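You operate a simulated robot arm through the tools that you are given. There is no shell and no other tool. Be economical: measure what you need, move in short steps, check, and stop when the job is done.

You run a simulated robot arm. Do the job below in one go: nothing can be reset, and whatever is moved stays where it is left.

JOB
Scan the blue plate and save its number in the log.
Fine: leave the plate in the scanner with the tray in.

The check looks at the end state, three seconds after you hand in, the way a careful person would. Anything else that was tipped, shoved, dropped, spilled or broken makes it a failure.

ROBOT AND FRAMES
A 7-joint arm with a fingered hand on a trunk, on a base that drives. Base frame: it is fixed to the floor where the robot stands at the start and does not move with it; the origin is under the middle of the robot, x ahead of it, y to its left, z up; the surface under the hand at the start is at about z = 880. Readings come in mm, rad, newtons and seconds.
With the tool pointing down near the work surface it reaches from about 400 to 720 mm from the robot's upright axis, wherever it stands. Its first joint turns from -2.897 to 2.897 rad. Places, roughly: glass of the scanner tray [600, -100, 900]; log selector [700, 0, 1200]; scanner display [500, -100, 1100]; scanner switch [600, 0, 1100]; scanner tray [600, -100, 900]; teal scan button [500, -200, 1100]. Payload 3.4 kg.
The TCP is the grasp point between the finger pads, 25 mm short of the fingertips. In the tool frame z runs along the fingers and y along their closing line. Largest opening 88 mm; the body of the gripper starts 29 mm behind the TCP. The gripper is a hand of 3 fingers: y runs from the thumb to the fingers, the wrist lies at [-13, -106, -174] in the tool frame.
Orientation is that of the tool frame in the base frame, as a unit quaternion [w, x, y, z]. With the fingers straight down and the wrist toward the robot, the tool's x, y and z point along [0, 1, 0], [1, 0, 0] and [0, 0, -1] of the base frame.

CONTROLS
- The arm moves only by the tool jog_arm. Its argument "moves" is a list of rows, each an object (a shift or turn left out is 0) with "travel": the shift along the tool's x, y, z in cm, a list of three; "angular": the turn, a rotation vector about the tool's x, y, z in rad, a list of three. In form: [{"travel": [tx, ty, tz], "angular": [wx, wy, wz]}, ...]. A call has 1 to 20 rows; each row shifts and turns the commanded pose from where the row before left it, along the tool's axes as they then stand. A row lasts 0.2 s, in which the tool goes at most 50 mm and 0.15 rad; a call with a longer step from one row to the next is refused whole. Where a pose cannot be reached the arm comes as near as it can. A force on the tool above 90 N (or 10 N above the force at the start of the call, whichever is more), or a blocked arm, ends the call early, and 0.2 s more pass. In this call time passes only in rows, and 0.2 s behind the last. It gives the time, the measured TCP pose, the force on the tool (base axes), the opening and the grip force at its end, in the units of the frame above (readings bear some noise), with the torque about the TCP (base axes, N m) and any sound that the robot's microphone picked up, and new pictures: "show" is both (left out), scene, wrist or none.
- Cameras (640 x 400 px; columns grow to the right, rows downward): "scene" is now at [27.9, 117.5, 1518.9]; the picture's right is [-0.44, -0.90, 0.00], its down [-0.51, 0.25, -0.83] and it looks along [0.74, -0.36, -0.56] (base axes); focal length 265 px, centre (320, 200). "wrist" rides on the gripper at [58, -85, -99] in the tool frame; the picture's right is [-0.67, 0.35, -0.66], its down [-0.69, -0.63, 0.37] and it looks along [-0.29, 0.69, 0.66] (tool axes); focal length 261 px, centre (320, 200). There is no depth. A picture from a camera that has moved, and an enlarged one, comes with that camera's place and axes in the base frame and with its lens. The place of the scene camera against the robot may be out by one fixed shift of up to 12 mm in any direction.
- move_column(by): slides the trunk up (or, below 0, down) by that many mm; the arm and the scene camera ride with it, the base frame stays. It gives what a move gives, with no picture.
- base_move(legs): drives the robot by 1 to 6 legs, each [ahead, left, turn to the left] in mm, mm and rad, along the robot's own axes; the way and the turn of a leg run together, so that a leg with both is an arc; at most 1500 mm and 3.142 rad a leg. The arm and the cameras ride along, it lands a little off, and it stops where it bumps. It gives what a move gives, and a new picture of the scene camera.
- curl_fingers(index, middle, thumb_bend, thumb_turn): sets how far each is bent, from 0 (flat) to 1 (curled in); at 0.3 the hand is open as for a grip, at 0.7 the pads meet at the TCP. One left out holds its place. A second passes; each finger stops where it meets its share of the squeeze, and holds until it gets a number again. It is the only way to open and close the hand. It gives what a move gives, with no picture; readings hold the bend of each and the force on the fingers (four entries, about 0 where the hand has none), thumb and palm. thumb_turn goes from beside the hand (0) to across from the fingers (1), as for a grip.
- pan_tilt(pan, tilt): turns the head with the scene camera to pan (to the left, within 2.705 rad either way) and tilt (down, from -0.506 to 1.204), counted from straight ahead of the robot. It gives what a move gives, and a new picture of the scene camera.
- zoom(camera, box): a new picture of the part [left, top, right, bottom] of that camera's present view, enlarged. No time passes.
- hand_in(): hands the job in; it is judged then, once.

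Work in short steps. Places have to be worked out from the pictures, the camera data and where the tool is seen: move nearer, look again, correct. Check each grasp and each placing, and mend what went wrong. You have 120 turns and 260 pictures in all, those below and enlarged ones among them. Open the gripper and draw the arm clear of the work before you hand the job in, unless the task says otherwise; then end with one line.

The tools are called after "Call:" as a command line: name --argument value ..., lists and objects as JSON in quotes. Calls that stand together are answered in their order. jog_arm: Moves the arm, as the interface text tells. Its arguments: {"type":"object","properties":{"moves":{"type":"array","items":{"type":"object","properties":{"travel":{"type":"array","items":{"type":"number"}},"angular":{"type":"array","items":{"type":"number"}}}}},"show":{"type":"string","enum":["both","scene","wrist","none"]}},"required":["moves"]} The other tools are called the same way: move_column (by) slides the trunk up or down; curl_fingers (index, middle, thumb_bend, thumb_turn) moves the fingers one by one; base_move (legs) drives the base; pan_tilt (pan, tilt) turns the head that bears the scene camera; zoom (camera, box) takes an enlarged picture of a part of a camera's view; hand_in () hands the job in.

At the start:

```text
clock: 0.0
tcp_pos: [294.6, -106.1, 1374.4]
orientation: [0.0, 0.707, 0.707, 0.0]
contact_force: [0.6, -0.7, -0.7]
moment: [-0.01, 0.0, -0.03]
width: 87.8
grasp_force: 0.1
shape: jaw
bend: [0.3, 0.3, 0.3, 0.98]
finger forces: [0.0, 0.0, 0.0, 0.0, 0.0, 0.1]
trunk travel left (down, up): [-525.0, 65.0]
robot x, y, heading: [0.2, -1.6, -0.002]
head pan, tilt: [-0.452, 0.6]
```

scene: 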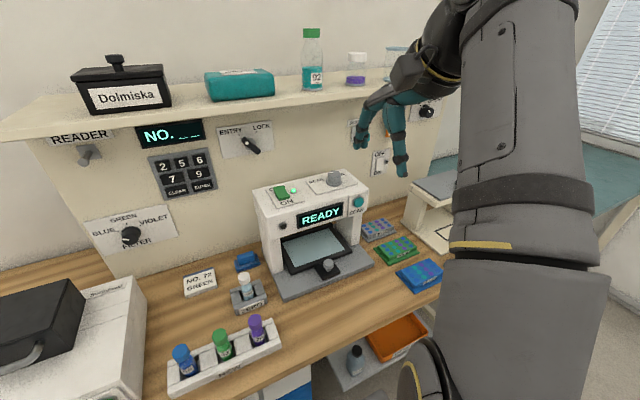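
wrist: 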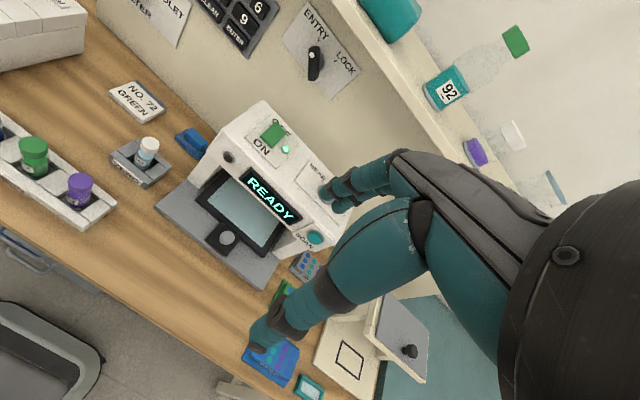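

The scene shows a scanner with a tray, plates on its right, and a panel with keypad and knobs behind. I'll enlarge the key parts first.

Call:
zoom --camera "scene" --box '[240, 160, 460, 300]'

Call:
zoom --camera "scene" --box '[70, 100, 290, 240]'

Call:
zoom --camera "wrist" --box '[180, 90, 440, 400]'

```text
2.86 times, centred on (350, 230) of scene
camera zoom: at [27.9, 117.5, 1518.9], right [-0.44, -0.9, 0.0], down [-0.51, 0.25, -0.83], along [0.74, -0.36, -0.56], focal length 757 px, centre (234, 114)
```

zoom: 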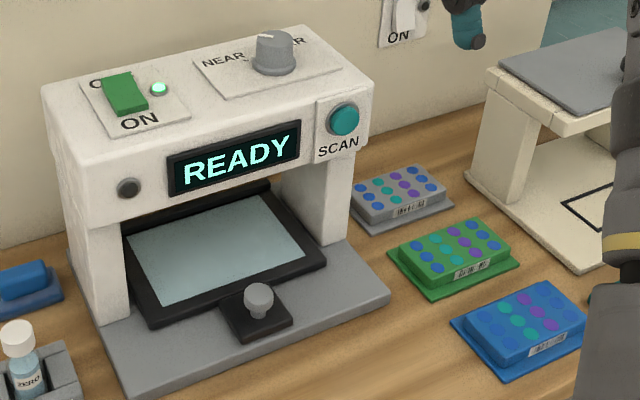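

```text
2.86 times, centred on (180, 170) of scene
camera zoom: at [27.9, 117.5, 1518.9], right [-0.44, -0.9, 0.0], down [-0.51, 0.25, -0.83], along [0.74, -0.36, -0.56], focal length 757 px, centre (720, 286)
```

zoom: 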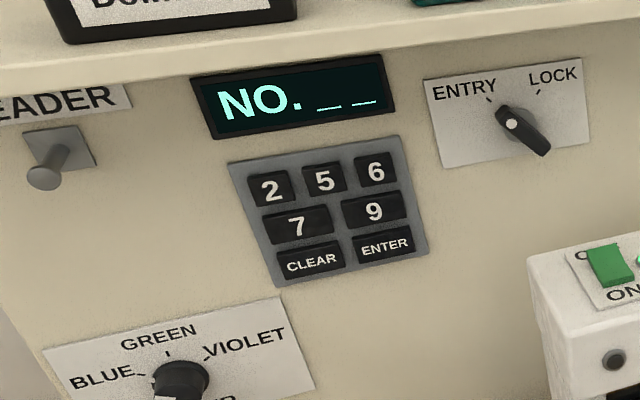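

```text
1.29 times, centred on (310, 245) of wrist
camera zoom: at [208.3, -48.6, 1473.8], right [0.35, -0.67, 0.66], down [-0.63, -0.69, -0.37], along [0.69, -0.29, -0.66], focal length 336 px, centre (333, 142)
```

zoom: 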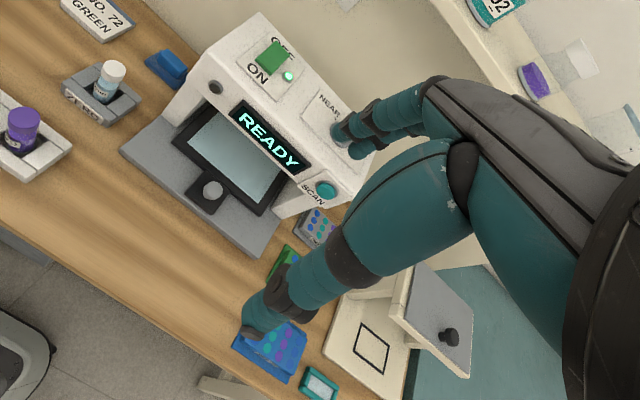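

I'll zoom tighter on the plates, the scanner's knob and the number panel, and note the card.

Call:
zoom --camera "scene" --box '[350, 210, 450, 300]'

Call:
zoom --camera "scene" --box '[250, 165, 380, 245]'

Call:
zoom --camera "scene" --box '[340, 90, 460, 190]'

```text
4.44 times, centred on (400, 255) of scene
camera zoom: at [27.9, 117.5, 1518.9], right [-0.44, -0.9, 0.0], down [-0.51, 0.25, -0.83], along [0.74, -0.36, -0.56], focal length 1178 px, centre (-36, -44)
```

zoom: 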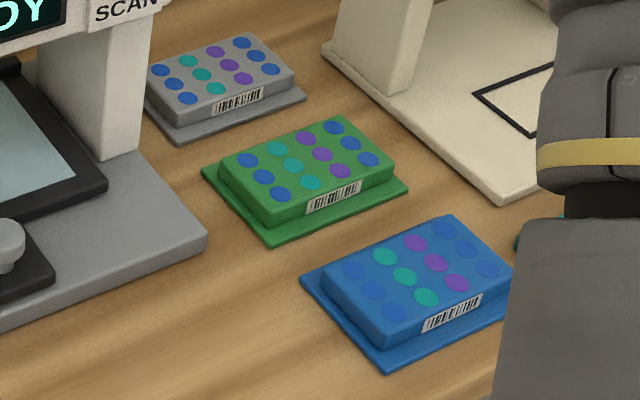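

```text
4.92 times, centred on (315, 205) of scene
camera zoom: at [27.9, 117.5, 1518.9], right [-0.44, -0.9, 0.0], down [-0.51, 0.25, -0.83], along [0.74, -0.36, -0.56], focal length 1304 px, centre (345, 175)
```

zoom: 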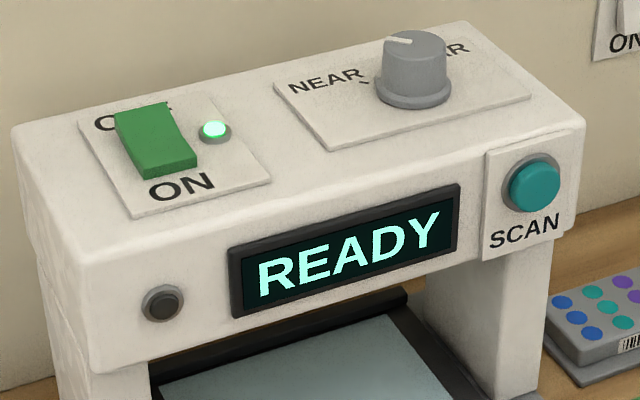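

```text
4.00 times, centred on (400, 140) of scene
camera zoom: at [27.9, 117.5, 1518.9], right [-0.44, -0.9, 0.0], down [-0.51, 0.25, -0.83], along [0.74, -0.36, -0.56], focal length 1060 px, centre (0, 440)
```

zoom: 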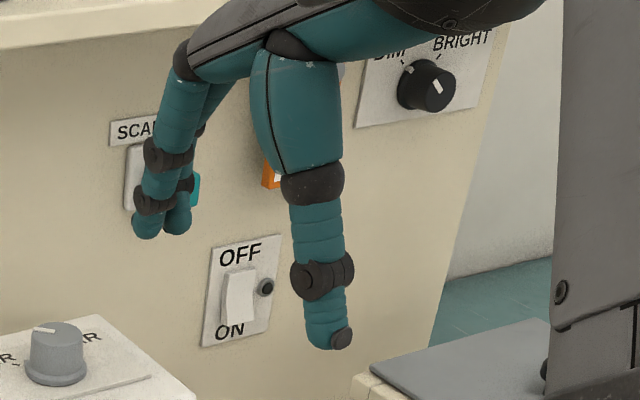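

The blue plate's body is roughly 57 (x) by 118 (y) mm, centred near (365,-383), and roughly axis aligned. The tray knob is near (505,-142,915), so I go down in front of the scanner for a closer look.

Call:
jog_arm --moves '[{"travel": [-0.38, 1.0, 4.1]}, {"travel": [-0.38, 1.0, 4.1]}, {"travel": [-0.38, 1.0, 4.1]}, {"travel": [-0.38, 1.0, 4.1]}, {"travel": [-0.38, 1.0, 4.1]}, {"travel": [-0.38, 1.0, 4.1]}, {"travel": [-0.38, 1.0, 4.1]}, {"travel": [-0.38, 1.0, 4.1]}, {"travel": [-0.38, 1.0, 4.1]}]' --show "both"

```text
clock: 2.0
tcp_pos: [385.0, -140.2, 1004.0]
orientation: [0.0, 0.708, 0.706, 0.001]
contact_force: [0.3, -0.3, 0.0]
moment: [0.02, 0.0, 0.0]
width: 87.7
grasp_force: 0.1
shape: jaw
bend: [0.3, 0.3, 0.3, 0.98]
finger forces: [0.0, 0.0, 0.0, 0.0, 0.0, 0.1]
trunk travel left (down, up): [-525.0, 65.0]
robot x, y, heading: [-0.6, 0.4, 0.005]
head pan, tilt: [-0.452, 0.6]
camera scene: at [28.3, 117.4, 1518.9], right [-0.44, -0.9, 0.0], down [-0.51, 0.25, -0.83], along [0.74, -0.36, -0.56], focal length 265 px, centre (320, 200)
camera wrist: at [298.3, -82.6, 1101.4], right [0.35, -0.67, 0.66], down [-0.63, -0.68, -0.37], along [0.69, -0.29, -0.66], focal length 261 px, centre (320, 200)
```

scene: 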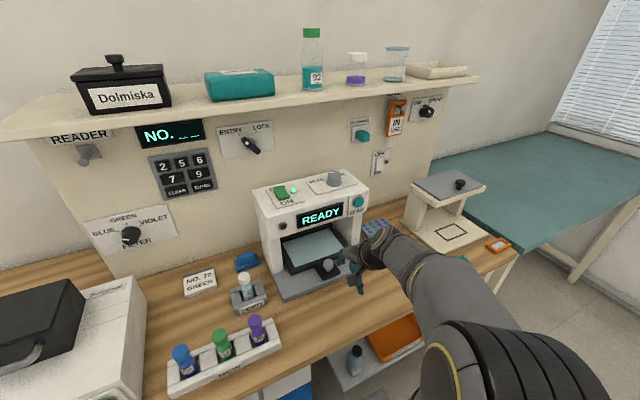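
wrist: 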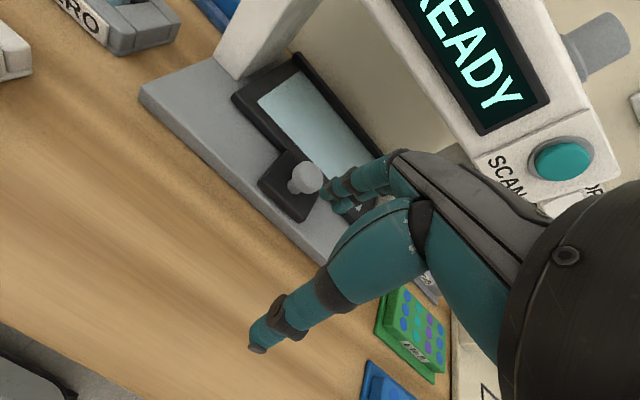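

The tray knob triangulates to about (490,-134,922). I'll read the right side panel, now unblocked.

Call:
zoom --camera "scene" --box '[340, 90, 460, 180]'

Call:
zoom --camera "wrist" --box '[220, 80, 420, 240]'

Call:
zoom --camera "scene" --box '[250, 220, 390, 310]'

```text
4.44 times, centred on (400, 135) of scene
camera zoom: at [28.3, 117.4, 1518.9], right [-0.44, -0.9, 0.0], down [-0.51, 0.25, -0.83], along [0.74, -0.36, -0.56], focal length 1178 px, centre (-36, 489)
```

zoom: 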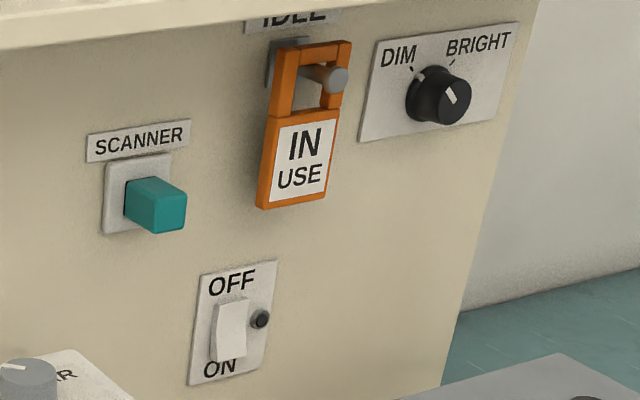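

```text
2.50 times, centred on (320, 160) of wrist
camera zoom: at [298.3, -82.6, 1101.4], right [0.35, -0.67, 0.66], down [-0.63, -0.68, -0.37], along [0.69, -0.29, -0.66], focal length 652 px, centre (320, 300)
```

zoom: 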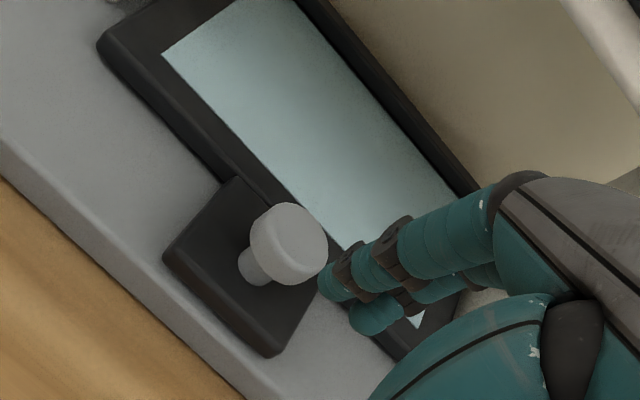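

```text
4.44 times, centred on (320, 265) of scene
camera zoom: at [28.3, 117.4, 1518.9], right [-0.44, -0.9, 0.0], down [-0.51, 0.25, -0.83], along [0.74, -0.36, -0.56], focal length 1178 px, centre (320, -89)
```

zoom: 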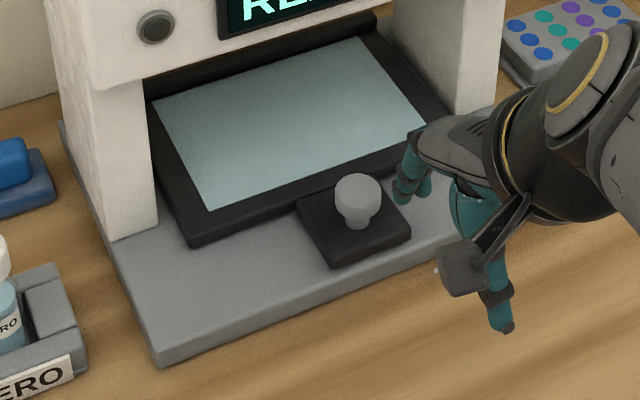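

SCAN sits near (520,-243,1103) and the beam's front face is at x≈525, so I tilt the hand slightly back, narrow the opening, and come in over the knob.

Call:
curl_fingers --index 0.43 --middle 0.43 --thumb_bend 0.43

Call:
jog_arm --moves '[{"angular": [-0.15, 0, 0]}, {"angular": [-0.15, 0, 0]}, {"travel": [0.3, 3.3, 2.0]}, {"travel": [0.3, 3.3, 2.0]}]'

Call:
zoom --camera "scene" --box '[250, 200, 390, 300]'

```text
clock: 3.0
tcp_pos: [383.1, -141.0, 1003.4]
orientation: [-0.001, 0.707, 0.707, 0.0]
contact_force: [0.0, 0.4, 0.0]
moment: [-0.03, -0.01, 0.04]
width: 57.7
grasp_force: 0.1
shape: fingers
bend: [0.43, 0.43, 0.43, 0.98]
finger forces: [0.0, 0.0, 0.0, 0.1, 0.0, 0.0]
trunk travel left (down, up): [-525.0, 65.0]
robot x, y, heading: [-1.1, 1.3, -0.001]
head pan, tilt: [-0.452, 0.6]
```

```text
clock: 4.0
tcp_pos: [461.1, -134.5, 986.2]
orientation: [0.106, 0.7, 0.698, 0.105]
contact_force: [0.2, -0.1, -0.3]
moment: [0.01, -0.01, -0.01]
width: 57.7
grasp_force: 0.0
shape: fingers
bend: [0.43, 0.43, 0.43, 0.98]
finger forces: [0.0, 0.1, 0.0, 0.1, 0.0, 0.1]
trunk travel left (down, up): [-525.0, 65.0]
robot x, y, heading: [-4.5, -1.9, -0.0]
head pan, tilt: [-0.452, 0.6]
camera scene: at [28.7, 117.5, 1518.8], right [-0.44, -0.9, 0.0], down [-0.51, 0.25, -0.83], along [0.74, -0.36, -0.56], focal length 265 px, centre (320, 200)
camera wrist: at [348.2, -77.4, 1054.9], right [0.14, -0.67, 0.73], down [-0.49, -0.69, -0.53], along [0.86, -0.29, -0.43], focal length 261 px, centre (320, 200)
```

scene: 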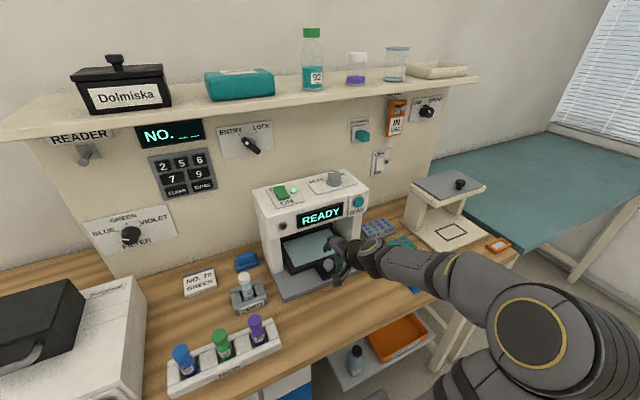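
wrist: 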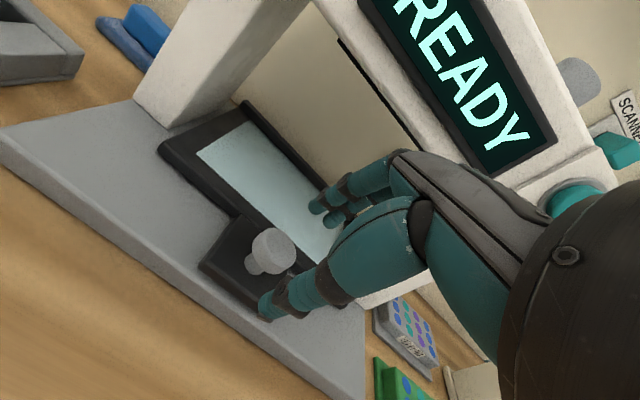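

```text
4.00 times, centred on (320, 250) of scene
camera zoom: at [28.7, 117.5, 1518.8], right [-0.44, -0.9, 0.0], down [-0.51, 0.25, -0.83], along [0.74, -0.36, -0.56], focal length 1060 px, centre (320, 0)
```

zoom: 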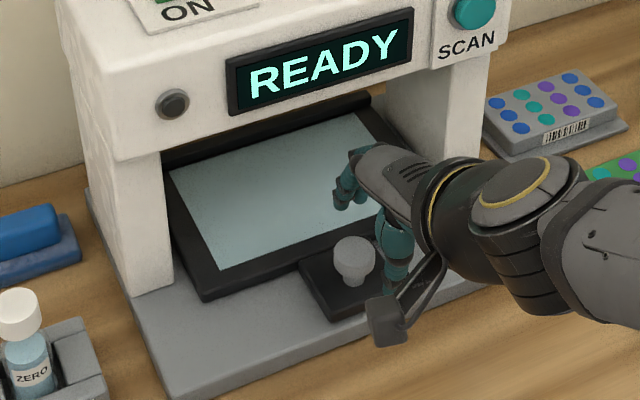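

The knob centre is now consistent at about (491,-135,928). I move over it and lower partway.

Call:
jog_arm --moves '[{"travel": [0, 1.2, 0.4]}, {"travel": [0, 1.2, 0.4]}, {"travel": [0, -0.6, 2.4]}]'

Call:
zoom --camera "scene" --box '[280, 210, 380, 290]'

```text
clock: 4.8
tcp_pos: [485.7, -135.4, 961.7]
orientation: [0.106, 0.699, 0.699, 0.106]
contact_force: [0.5, -1.1, 0.1]
moment: [0.0, 0.0, 0.04]
width: 57.6
grasp_force: 0.0
shape: fingers
bend: [0.43, 0.43, 0.43, 0.98]
finger forces: [0.0, 0.0, 0.0, 0.0, 0.1, 0.0]
trunk travel left (down, up): [-525.0, 65.0]
robot x, y, heading: [1.9, -0.1, 0.005]
head pan, tilt: [-0.452, 0.6]
camera scene: at [28.0, 117.4, 1518.9], right [-0.44, -0.9, 0.0], down [-0.51, 0.25, -0.83], along [0.74, -0.36, -0.56], focal length 265 px, centre (320, 200)
camera wrist: at [373.9, -76.6, 1030.8], right [0.14, -0.67, 0.73], down [-0.49, -0.69, -0.53], along [0.86, -0.28, -0.43], focal length 261 px, centre (320, 200)
```

scene: 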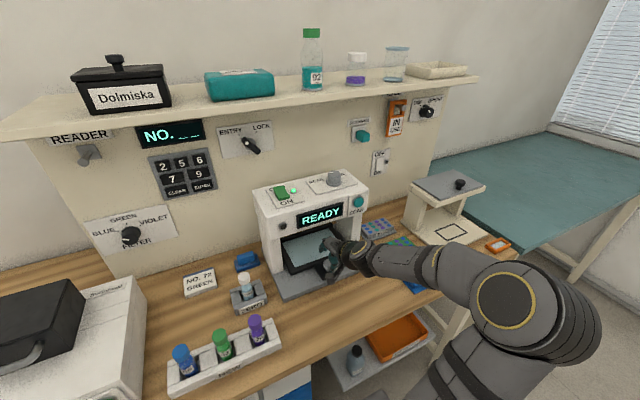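
wrist: 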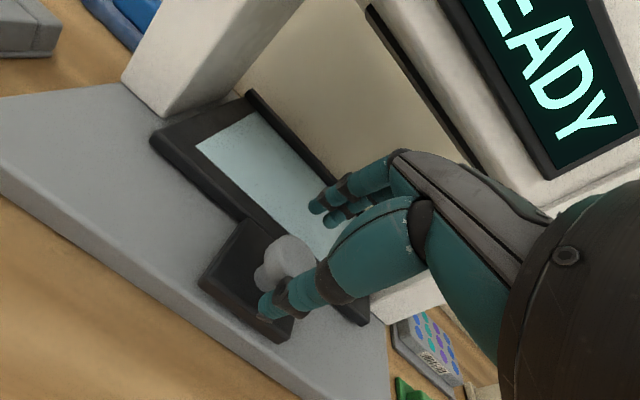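

```text
5.00 times, centred on (330, 250) of scene
camera zoom: at [28.0, 117.4, 1518.9], right [-0.44, -0.9, 0.0], down [-0.51, 0.25, -0.83], along [0.74, -0.36, -0.56], focal length 1325 px, centre (270, -50)
```

zoom: 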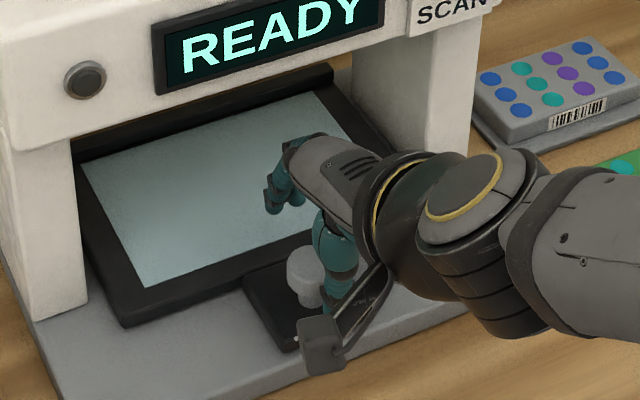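

The hand straddles the knob; I lower it about 28 mm further.

Call:
jog_arm --moves '[{"travel": [0, -0.18, 1.4]}, {"travel": [0, -0.18, 1.4]}]'

Call:
zoom --camera "scene" --box '[280, 210, 380, 290]'

```text
clock: 5.4
tcp_pos: [493.4, -134.9, 950.4]
orientation: [0.121, 0.697, 0.698, 0.112]
contact_force: [-11.1, 5.1, 73.1]
moment: [0.19, 2.79, -0.13]
width: 62.3
grasp_force: 36.2
shape: fingers
bend: [0.43, 0.43, 0.42, 0.98]
finger forces: [0.0, 0.0, 0.1, 0.0, 72.6, 0.0]
trunk travel left (down, up): [-525.0, 65.0]
robot x, y, heading: [3.0, -0.8, 0.005]
head pan, tilt: [-0.452, 0.6]
stopped in row 2: the force on the tool passed its limit at 108 N (the readings are from after the stop); the commanded pose is now the measured one
camera scene: at [20.6, 119.8, 1520.0], right [-0.44, -0.9, 0.0], down [-0.5, 0.24, -0.83], along [0.75, -0.36, -0.56], focal length 265 px, centre (320, 200)
camera wrist: at [379.3, -75.5, 1016.2], right [0.12, -0.66, 0.74], down [-0.48, -0.69, -0.54], along [0.87, -0.29, -0.4], focal length 261 px, centre (320, 200)
```

scene: 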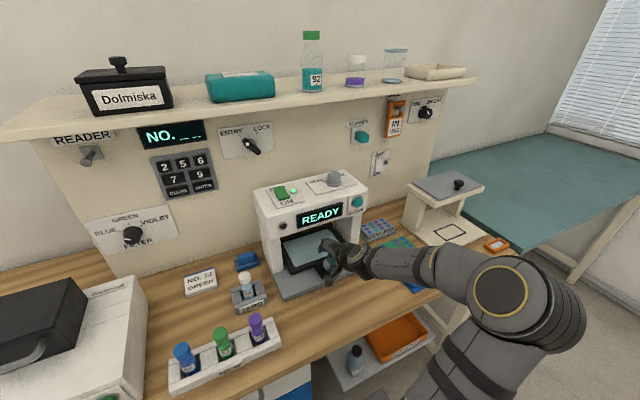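
wrist: 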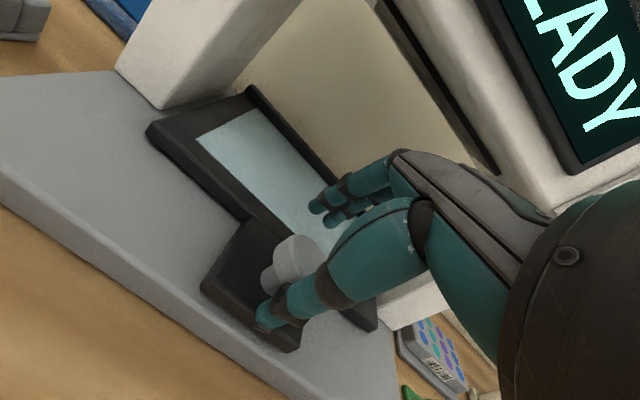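

```text
5.00 times, centred on (330, 250) of scene
camera zoom: at [20.6, 119.8, 1520.0], right [-0.44, -0.9, 0.0], down [-0.5, 0.24, -0.83], along [0.75, -0.36, -0.56], focal length 1325 px, centre (270, -50)
```

zoom: 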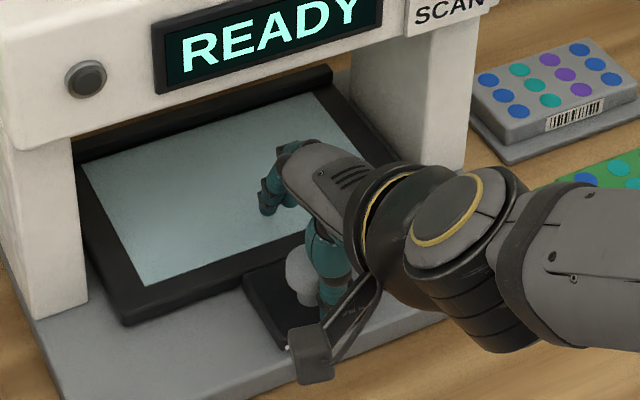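

The thumb reached the black handle plate before the knob was at grip height. I'll lift 20 mm and untilt the hand so that thumb and fingers are level.

Call:
jog_arm --moves '[{"travel": [0, 0.6, -2.0]}, {"angular": [0.11, 0, 0]}, {"angular": [0.11, 0, 0]}, {"angular": [0.11, 0, 0]}]'

Call:
zoom --camera "scene" --box '[280, 210, 380, 290]'

```text
clock: 6.4
tcp_pos: [494.0, -135.0, 965.2]
orientation: [-0.003, 0.708, 0.706, -0.007]
contact_force: [-0.3, -0.4, 0.1]
moment: [0.02, 0.0, 0.02]
width: 57.4
grasp_force: 0.0
shape: fingers
bend: [0.43, 0.43, 0.43, 0.98]
finger forces: [0.1, 0.1, 0.0, 0.0, 0.0, 0.0]
trunk travel left (down, up): [-525.0, 65.0]
robot x, y, heading: [1.0, -0.7, -0.001]
head pan, tilt: [-0.452, 0.6]
camera scene: at [28.0, 117.4, 1518.8], right [-0.44, -0.9, 0.0], down [-0.51, 0.25, -0.83], along [0.74, -0.36, -0.56], focal length 265 px, centre (320, 200)
camera wrist: at [409.2, -76.5, 1063.7], right [0.36, -0.67, 0.65], down [-0.64, -0.69, -0.35], along [0.68, -0.29, -0.67], focal length 261 px, centre (320, 200)
```

scene: 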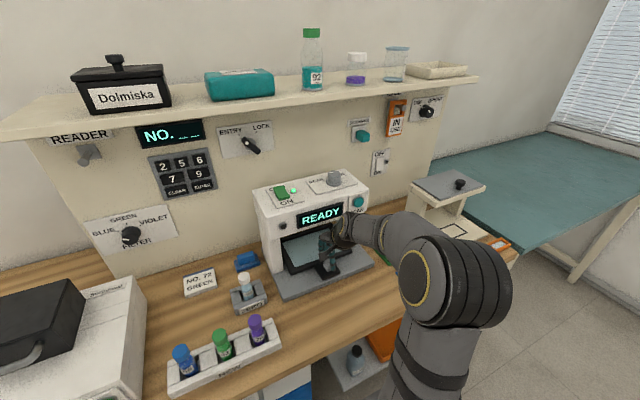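
wrist: 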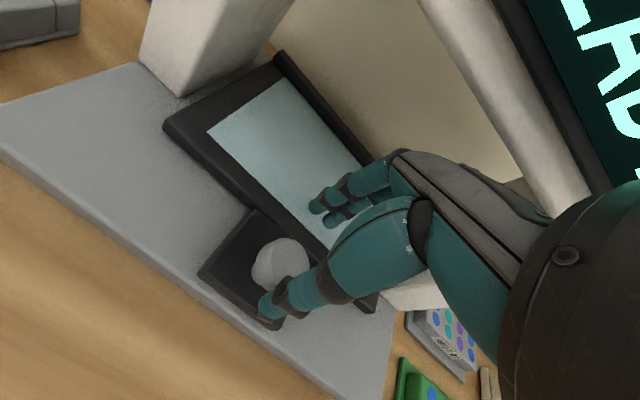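

```text
5.00 times, centred on (330, 250) of scene
camera zoom: at [28.0, 117.4, 1518.8], right [-0.44, -0.9, 0.0], down [-0.51, 0.25, -0.83], along [0.74, -0.36, -0.56], focal length 1325 px, centre (270, -50)
```

zoom: 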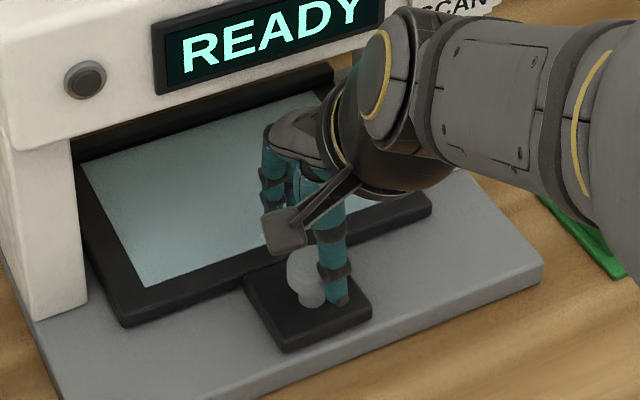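

Combining views, the knob is really higher and nearer: about (477,-130,941), with the handle plate top at ~917, matching the thumb contact. I raise, shift and lower onto it.

Call:
jog_arm --moves '[{"travel": [0, 0, -1.5]}, {"travel": [0.5, -1.6, 0]}]'

Call:
zoom --camera "scene" --box '[280, 210, 380, 290]'

```text
clock: 7.0
tcp_pos: [477.1, -131.6, 979.0]
orientation: [-0.004, 0.708, 0.706, -0.008]
contact_force: [0.2, 0.8, -0.1]
moment: [0.01, 0.02, 0.01]
width: 57.4
grasp_force: 0.0
shape: fingers
bend: [0.43, 0.43, 0.43, 0.98]
finger forces: [0.0, 0.0, 0.1, 0.1, 0.1, 0.0]
trunk travel left (down, up): [-525.0, 65.0]
robot x, y, heading: [3.4, 1.1, -0.004]
head pan, tilt: [-0.452, 0.6]
camera scene: at [27.5, 117.6, 1518.9], right [-0.44, -0.9, 0.0], down [-0.51, 0.25, -0.83], along [0.74, -0.36, -0.56], focal length 265 px, centre (320, 200)
camera wrist: at [392.3, -72.1, 1077.9], right [0.36, -0.67, 0.66], down [-0.64, -0.69, -0.35], along [0.68, -0.29, -0.67], focal length 261 px, centre (320, 200)
```

scene: 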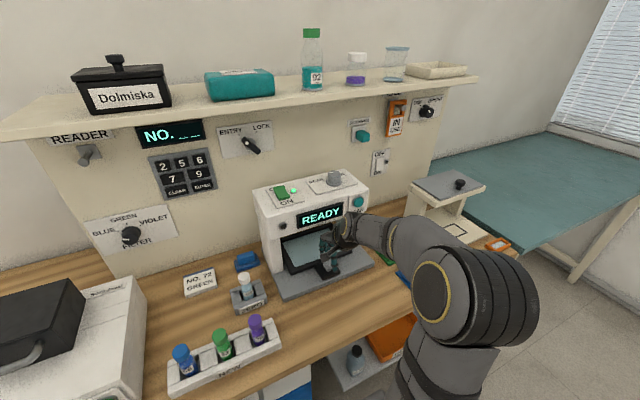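
wrist: 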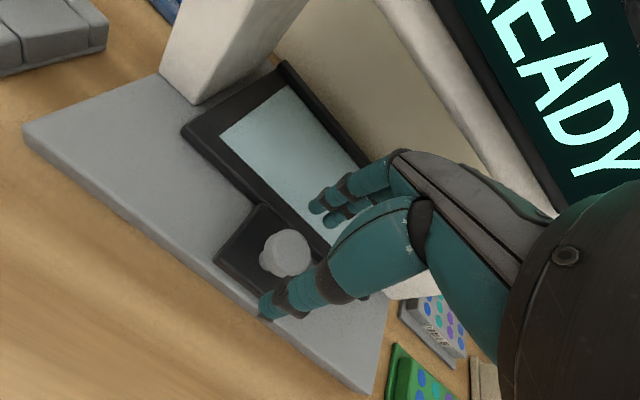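

```text
5.00 times, centred on (330, 250) of scene
camera zoom: at [27.5, 117.6, 1518.9], right [-0.44, -0.9, 0.0], down [-0.51, 0.25, -0.83], along [0.74, -0.36, -0.56], focal length 1325 px, centre (270, -50)
```

zoom: 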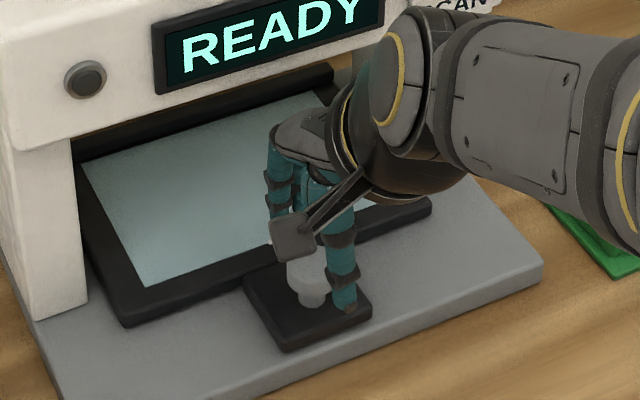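

The knob head appears exactly where a point 34 mm below the TCP should project, so it is centred. I'll lower 33 mm.

Call:
jog_arm --moves '[{"travel": [0, 0, 1.7]}, {"travel": [0, 0, 1.6]}]' --show "wrist"

```text
clock: 7.6
tcp_pos: [477.2, -130.2, 946.0]
orientation: [-0.003, 0.708, 0.706, -0.007]
contact_force: [0.4, 0.4, -1.0]
moment: [-0.03, -0.01, -0.02]
width: 57.3
grasp_force: 0.1
shape: fingers
bend: [0.43, 0.43, 0.43, 0.98]
finger forces: [0.1, 0.0, 0.0, 0.0, 0.0, 0.0]
trunk travel left (down, up): [-525.0, 65.0]
robot x, y, heading: [1.1, 3.2, 0.002]
head pan, tilt: [-0.452, 0.6]
camera wrist: at [392.3, -72.2, 1045.7], right [0.36, -0.67, 0.66], down [-0.64, -0.69, -0.35], along [0.68, -0.29, -0.67], focal length 261 px, centre (320, 200)
```

wrist: 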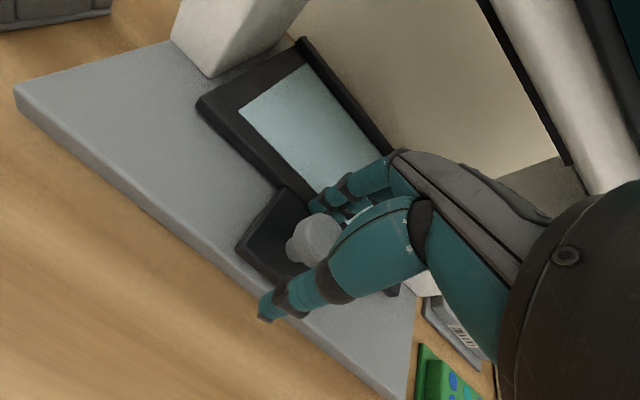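

No contact and the knob is between the pads; now close the hand on it.

Call:
curl_fingers --index 0.68 --middle 0.68 --thumb_bend 0.68

```text
clock: 8.6
tcp_pos: [477.1, -130.8, 947.2]
orientation: [-0.003, 0.707, 0.707, -0.008]
contact_force: [2.1, 0.0, -3.6]
moment: [0.01, 0.01, -0.01]
width: 16.0
grasp_force: 6.0
shape: fingers
bend: [0.61, 0.66, 0.63, 0.97]
finger forces: [5.6, 1.9, 0.0, 0.0, 4.6, 0.1]
trunk travel left (down, up): [-525.0, 65.0]
robot x, y, heading: [-3.5, -0.9, -0.002]
head pan, tilt: [-0.452, 0.6]
```

The knob is held (16 mm). I pull the tray toward the robot.

Call:
jog_arm --moves '[{"travel": [0, -1.5, 0]}, {"travel": [0, -1.5, 0]}, {"travel": [0, -1.5, 0]}, {"travel": [0, -1.5, 0]}, {"travel": [0, -1.5, 0]}]'

```text
clock: 9.8
tcp_pos: [401.4, -130.1, 947.0]
orientation: [-0.004, 0.707, 0.707, -0.007]
contact_force: [-1.4, 1.0, -7.7]
moment: [0.02, 0.08, 0.0]
width: 16.9
grasp_force: 7.4
shape: fingers
bend: [0.62, 0.67, 0.62, 0.97]
finger forces: [5.1, 2.3, 0.1, 0.0, 6.1, 0.1]
trunk travel left (down, up): [-525.0, 65.0]
robot x, y, heading: [0.6, 0.3, 0.007]
head pan, tilt: [-0.452, 0.6]
camera scene: at [27.2, 117.6, 1518.9], right [-0.44, -0.9, 0.0], down [-0.51, 0.25, -0.83], along [0.74, -0.36, -0.56], focal length 265 px, centre (320, 200)
camera wrist: at [317.6, -72.5, 1046.6], right [0.36, -0.67, 0.65], down [-0.64, -0.69, -0.35], along [0.68, -0.29, -0.67], focal length 261 px, centre (320, 200)
```

scene: 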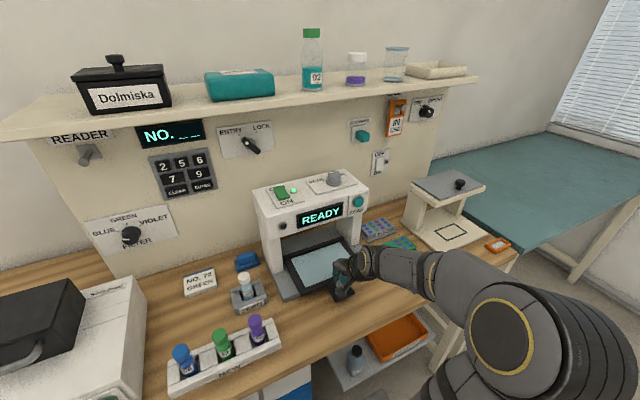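
wrist: 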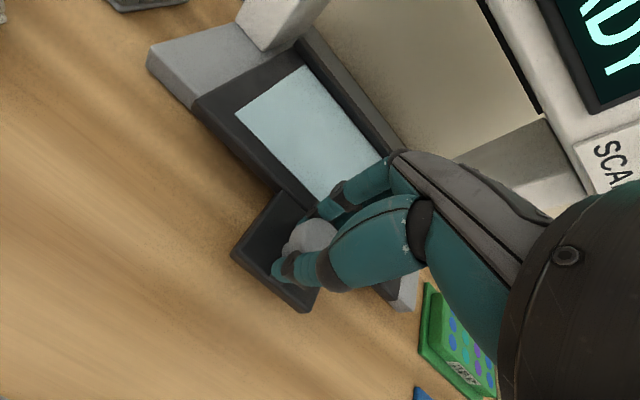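

The tray slides. I pull another 45 mm.

Call:
jog_arm --moves '[{"travel": [0, -1.5, 0]}, {"travel": [0, -1.5, 0]}, {"travel": [0, -1.5, 0]}]'

Call:
zoom --camera "scene" --box '[250, 200, 410, 300]'

```text
clock: 10.6
tcp_pos: [357.7, -131.9, 948.1]
orientation: [-0.003, 0.707, 0.707, -0.008]
contact_force: [-3.3, 0.4, -7.9]
moment: [0.0, 0.11, -0.03]
width: 17.0
grasp_force: 6.7
shape: fingers
bend: [0.62, 0.67, 0.62, 0.97]
finger forces: [4.8, 3.0, 0.0, 0.1, 6.3, 0.1]
trunk travel left (down, up): [-525.0, 65.0]
robot x, y, heading: [-5.3, 2.3, 0.001]
head pan, tilt: [-0.452, 0.6]
camera scene: at [27.0, 117.4, 1518.9], right [-0.44, -0.9, 0.0], down [-0.51, 0.25, -0.83], along [0.74, -0.36, -0.56], focal length 265 px, centre (320, 200)
camera wrist: at [273.0, -72.3, 1047.1], right [0.36, -0.67, 0.65], down [-0.64, -0.69, -0.35], along [0.68, -0.29, -0.67], focal length 261 px, centre (320, 200)
```

scene: 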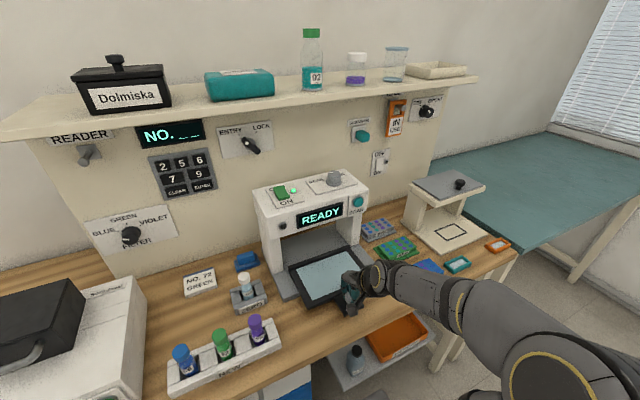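
wrist: 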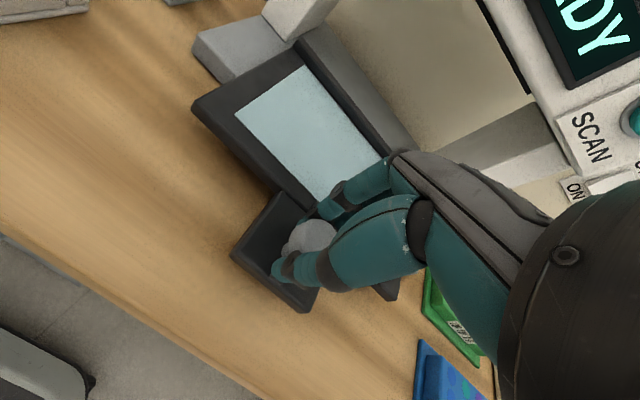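

```text
4.00 times, centred on (330, 250) of scene
camera zoom: at [27.0, 117.4, 1518.9], right [-0.44, -0.9, 0.0], down [-0.51, 0.25, -0.83], along [0.74, -0.36, -0.56], focal length 1060 px, centre (280, 0)
```

zoom: 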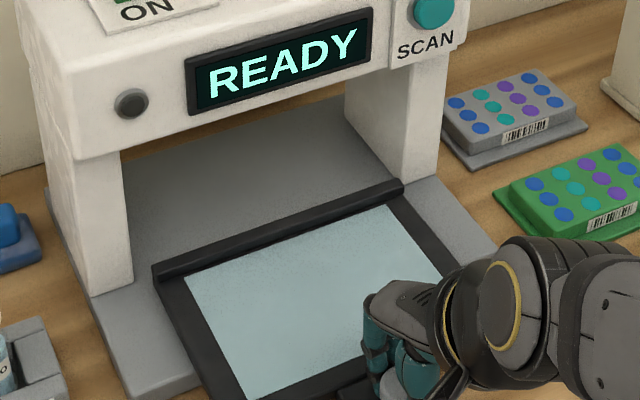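

The glass is now fully clear of the beam. I release the knob and lift straight up.

Call:
curl_fingers --index 0.4 --middle 0.4 --thumb_bend 0.4

Call:
jog_arm --moves '[{"travel": [0, 0, -2.5]}, {"travel": [0, 0, -4]}, {"travel": [0, 0, -5]}, {"travel": [0, 0, -5]}, {"travel": [-4, 0, -3]}, {"travel": [-5, 0, 0]}]'

Call:
pan_tilt --pan -0.6 --tilt 0.8

```text
clock: 11.6
tcp_pos: [357.6, -131.4, 947.9]
orientation: [-0.003, 0.708, 0.706, -0.007]
contact_force: [-0.3, 0.4, -0.6]
moment: [0.0, -0.02, -0.04]
width: 62.8
grasp_force: 0.0
shape: fingers
bend: [0.4, 0.4, 0.4, 0.97]
finger forces: [0.1, 0.1, 0.1, 0.0, 0.0, 0.0]
trunk travel left (down, up): [-525.0, 65.0]
robot x, y, heading: [-3.7, 0.5, 0.004]
head pan, tilt: [-0.452, 0.6]
```

```text
clock: 13.0
tcp_pos: [360.1, -220.3, 1141.4]
orientation: [-0.002, 0.708, 0.707, -0.008]
contact_force: [0.2, 0.0, -0.2]
moment: [0.01, 0.01, -0.03]
width: 63.2
grasp_force: 0.0
shape: fingers
bend: [0.4, 0.4, 0.4, 0.97]
finger forces: [0.0, 0.0, 0.0, 0.1, 0.0, 0.0]
trunk travel left (down, up): [-525.0, 65.0]
robot x, y, heading: [-2.6, 0.7, -0.004]
head pan, tilt: [-0.452, 0.6]
camera scene: at [28.1, 117.1, 1518.9], right [-0.44, -0.9, 0.0], down [-0.51, 0.25, -0.83], along [0.74, -0.36, -0.56], focal length 265 px, centre (320, 200)
camera wrist: at [275.5, -161.8, 1241.7], right [0.36, -0.67, 0.66], down [-0.63, -0.69, -0.35], along [0.69, -0.29, -0.67], focal length 261 px, centre (320, 200)
```

scene: 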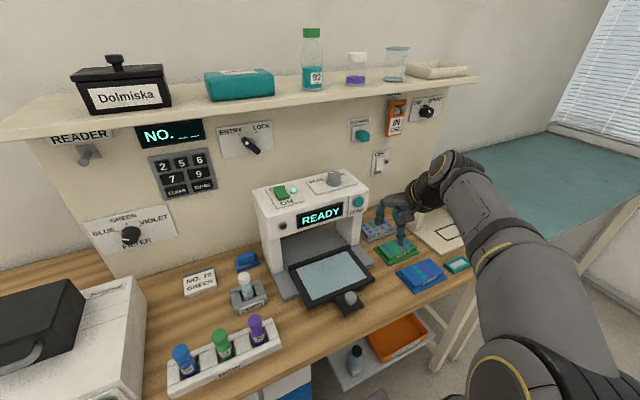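
wrist: 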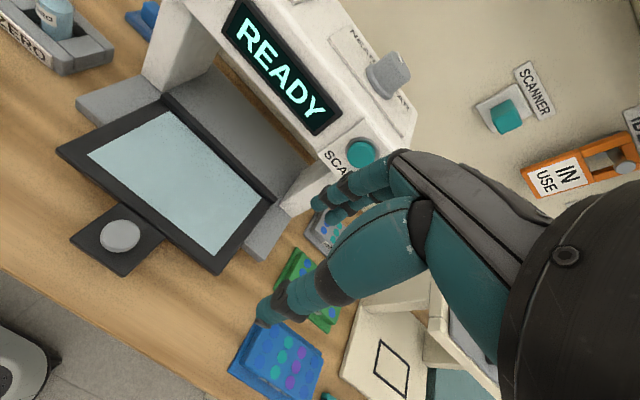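

```text
clock: 13.7
tcp_pos: [360.3, -219.1, 1142.0]
orientation: [-0.002, 0.708, 0.706, -0.007]
contact_force: [0.1, -0.1, -0.1]
moment: [0.02, 0.02, -0.02]
width: 63.3
grasp_force: 0.1
shape: fingers
bend: [0.4, 0.4, 0.4, 0.97]
finger forces: [0.0, 0.0, 0.1, 0.0, 0.1, 0.0]
trunk travel left (down, up): [-525.0, 65.0]
robot x, y, heading: [1.3, -2.2, -0.001]
head pan, tilt: [-0.6, 0.799]
camera scene: at [14.8, 110.5, 1502.0], right [-0.56, -0.83, 0.0], down [-0.59, 0.4, -0.7], along [0.58, -0.39, -0.72], focal length 265 px, centre (320, 200)
```

scene: 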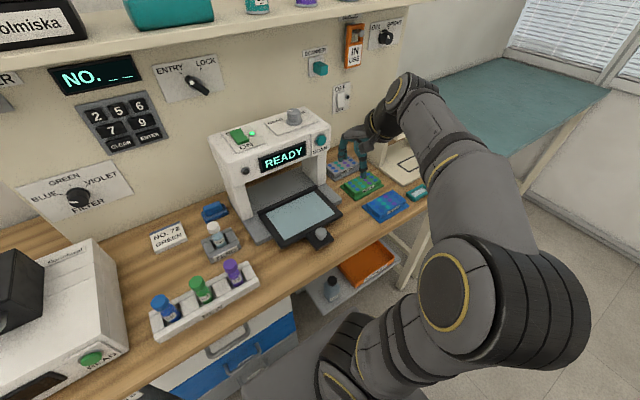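

Plate is fully visible in both cameras; enlarge for measuring.

Call:
zoom --camera "scene" --box '[320, 160, 440, 235]'

Call:
zoom --camera "wrist" --box '[200, 280, 360, 400]'

Call:
zoom --camera "wrist" --box '[40, 80, 300, 290]'

Call:
zoom --camera "scene" --box '[230, 160, 350, 260]'

```text
5.33 times, centred on (380, 198) of scene
camera zoom: at [14.8, 110.5, 1502.0], right [-0.56, -0.83, 0.0], down [-0.59, 0.4, -0.7], along [0.58, -0.39, -0.72], focal length 1413 px, centre (0, 213)
```

zoom: 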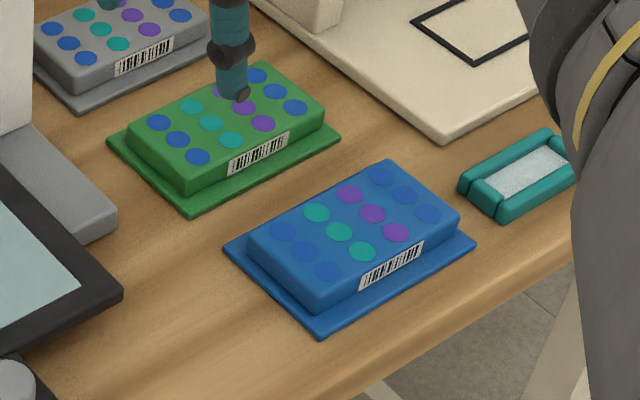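

```text
3.33 times, centred on (280, 340) of wrist
camera zoom: at [275.2, -161.0, 1241.3], right [0.36, -0.67, 0.66], down [-0.64, -0.69, -0.35], along [0.68, -0.29, -0.67], focal length 869 px, centre (453, -267)
```

zoom: 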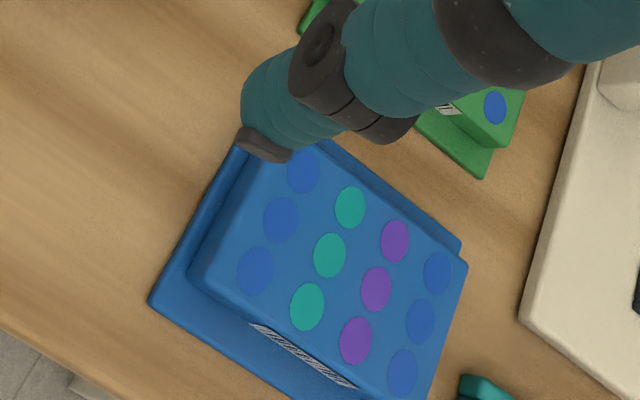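

```text
1.90 times, centred on (170, 185) of wrist
camera zoom: at [275.2, -161.0, 1241.3], right [0.36, -0.67, 0.66], down [-0.64, -0.69, -0.35], along [0.68, -0.29, -0.67], focal length 496 px, centre (606, 229)
```

zoom: 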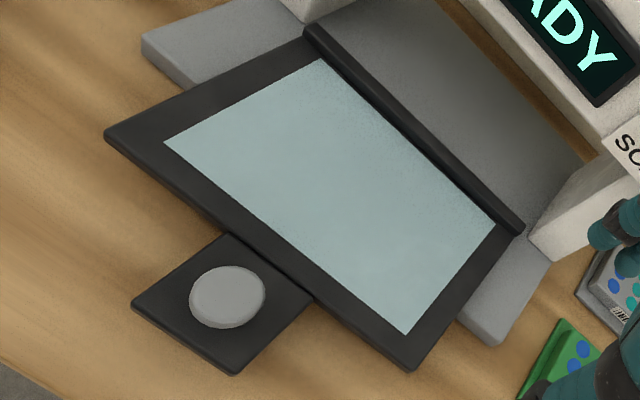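

```text
4.00 times, centred on (290, 210) of scene
camera zoom: at [14.8, 110.5, 1502.0], right [-0.56, -0.83, 0.0], down [-0.59, 0.4, -0.7], along [0.58, -0.39, -0.72], focal length 1060 px, centre (440, 160)
```

zoom: 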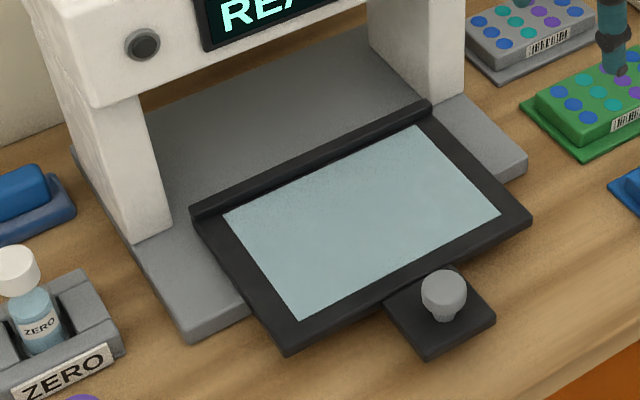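

In the wrist view the blue plate body is centred at about (361,-380), 55×117 mm, axis aligned; the glass is 116×172 mm, centred at (463,-129). I open the hand and go above the plate.

Call:
curl_fingers --index 0.3 --middle 0.3 --thumb_bend 0.3

Call:
jog_arm --moves '[{"travel": [-4, 0, 0]}, {"travel": [-4, 0, 2]}, {"travel": [-4, 0, 3]}, {"travel": [-4, 0, 4]}, {"travel": [0, 0, 4]}, {"travel": [0, 0, 4]}]'

Call:
zoom --camera "scene" --box '[320, 140, 440, 235]'

```text
clock: 14.7
tcp_pos: [359.8, -219.7, 1142.0]
orientation: [-0.002, 0.708, 0.707, -0.008]
contact_force: [-0.3, -0.1, -0.3]
moment: [0.01, 0.02, 0.04]
width: 84.4
grasp_force: 0.1
shape: fingers
bend: [0.3, 0.3, 0.3, 0.97]
finger forces: [0.1, 0.1, 0.0, 0.0, 0.1, 0.0]
trunk travel left (down, up): [-525.0, 65.0]
robot x, y, heading: [0.6, -0.5, 0.007]
head pan, tilt: [-0.6, 0.799]
```

```text
refused: row 4 steps farther than a row can; nothing moved
```

```text
4.21 times, centred on (380, 188) of scene
camera zoom: at [14.7, 110.5, 1502.0], right [-0.56, -0.83, 0.0], down [-0.59, 0.41, -0.7], along [0.58, -0.39, -0.72], focal length 1116 px, centre (67, 253)
```

zoom: 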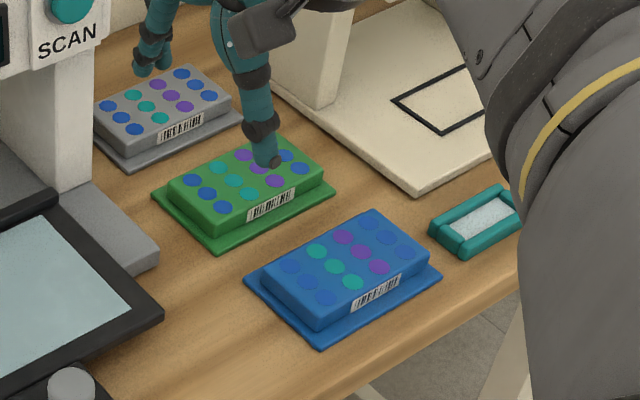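

Row 4 was just too long; I resend with smaller steps.

Call:
jog_arm --moves '[{"travel": [-4, 0, 0]}, {"travel": [-4, 0, 2]}, {"travel": [-4, 0, 2.5]}, {"travel": [-4, 0, 2.5]}, {"travel": [0, 0, 4.5]}, {"travel": [0, 0, 4.5]}]'

Call:
zoom --camera "scene" --box '[320, 140, 440, 235]'

```text
clock: 16.1
tcp_pos: [355.8, -379.4, 983.8]
orientation: [-0.002, 0.707, 0.707, -0.007]
contact_force: [0.8, 0.1, -0.6]
moment: [-0.03, -0.01, -0.01]
width: 84.2
grasp_force: 0.1
shape: fingers
bend: [0.3, 0.3, 0.3, 0.97]
finger forces: [0.0, 0.0, 0.0, 0.0, 0.0, 0.1]
trunk travel left (down, up): [-525.0, 65.0]
robot x, y, heading: [0.4, 2.1, 0.004]
head pan, tilt: [-0.6, 0.799]
camera scene: at [14.7, 110.3, 1502.0], right [-0.56, -0.83, 0.0], down [-0.59, 0.41, -0.7], along [0.58, -0.39, -0.72], focal length 265 px, centre (320, 200)
camera wrist: at [271.5, -321.0, 1082.9], right [0.36, -0.67, 0.66], down [-0.63, -0.69, -0.35], along [0.68, -0.29, -0.67], focal length 261 px, centre (320, 200)
```

scene: 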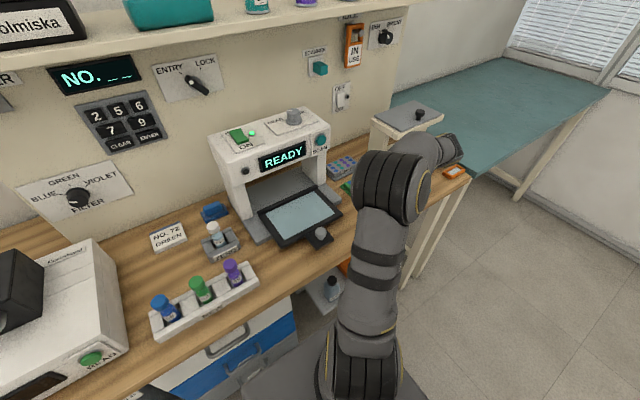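
wrist: 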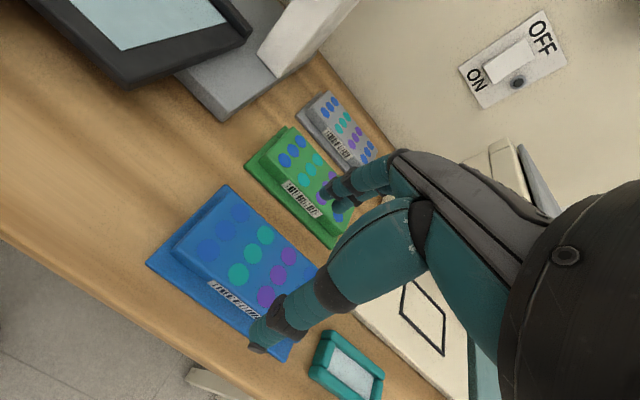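

```text
4.21 times, centred on (380, 188) of scene
camera zoom: at [14.7, 110.3, 1502.0], right [-0.56, -0.83, 0.0], down [-0.59, 0.41, -0.7], along [0.58, -0.39, -0.72], focal length 1116 px, centre (67, 253)
```

zoom: 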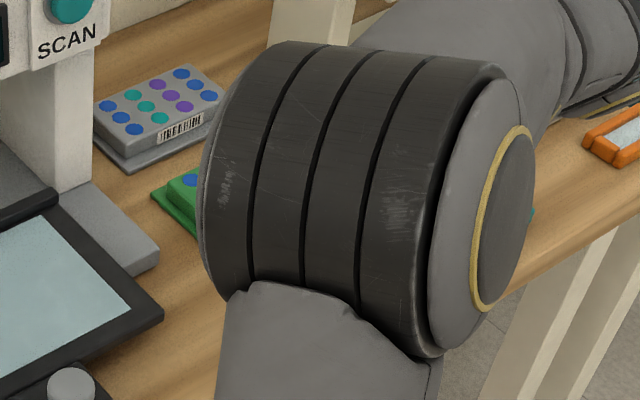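

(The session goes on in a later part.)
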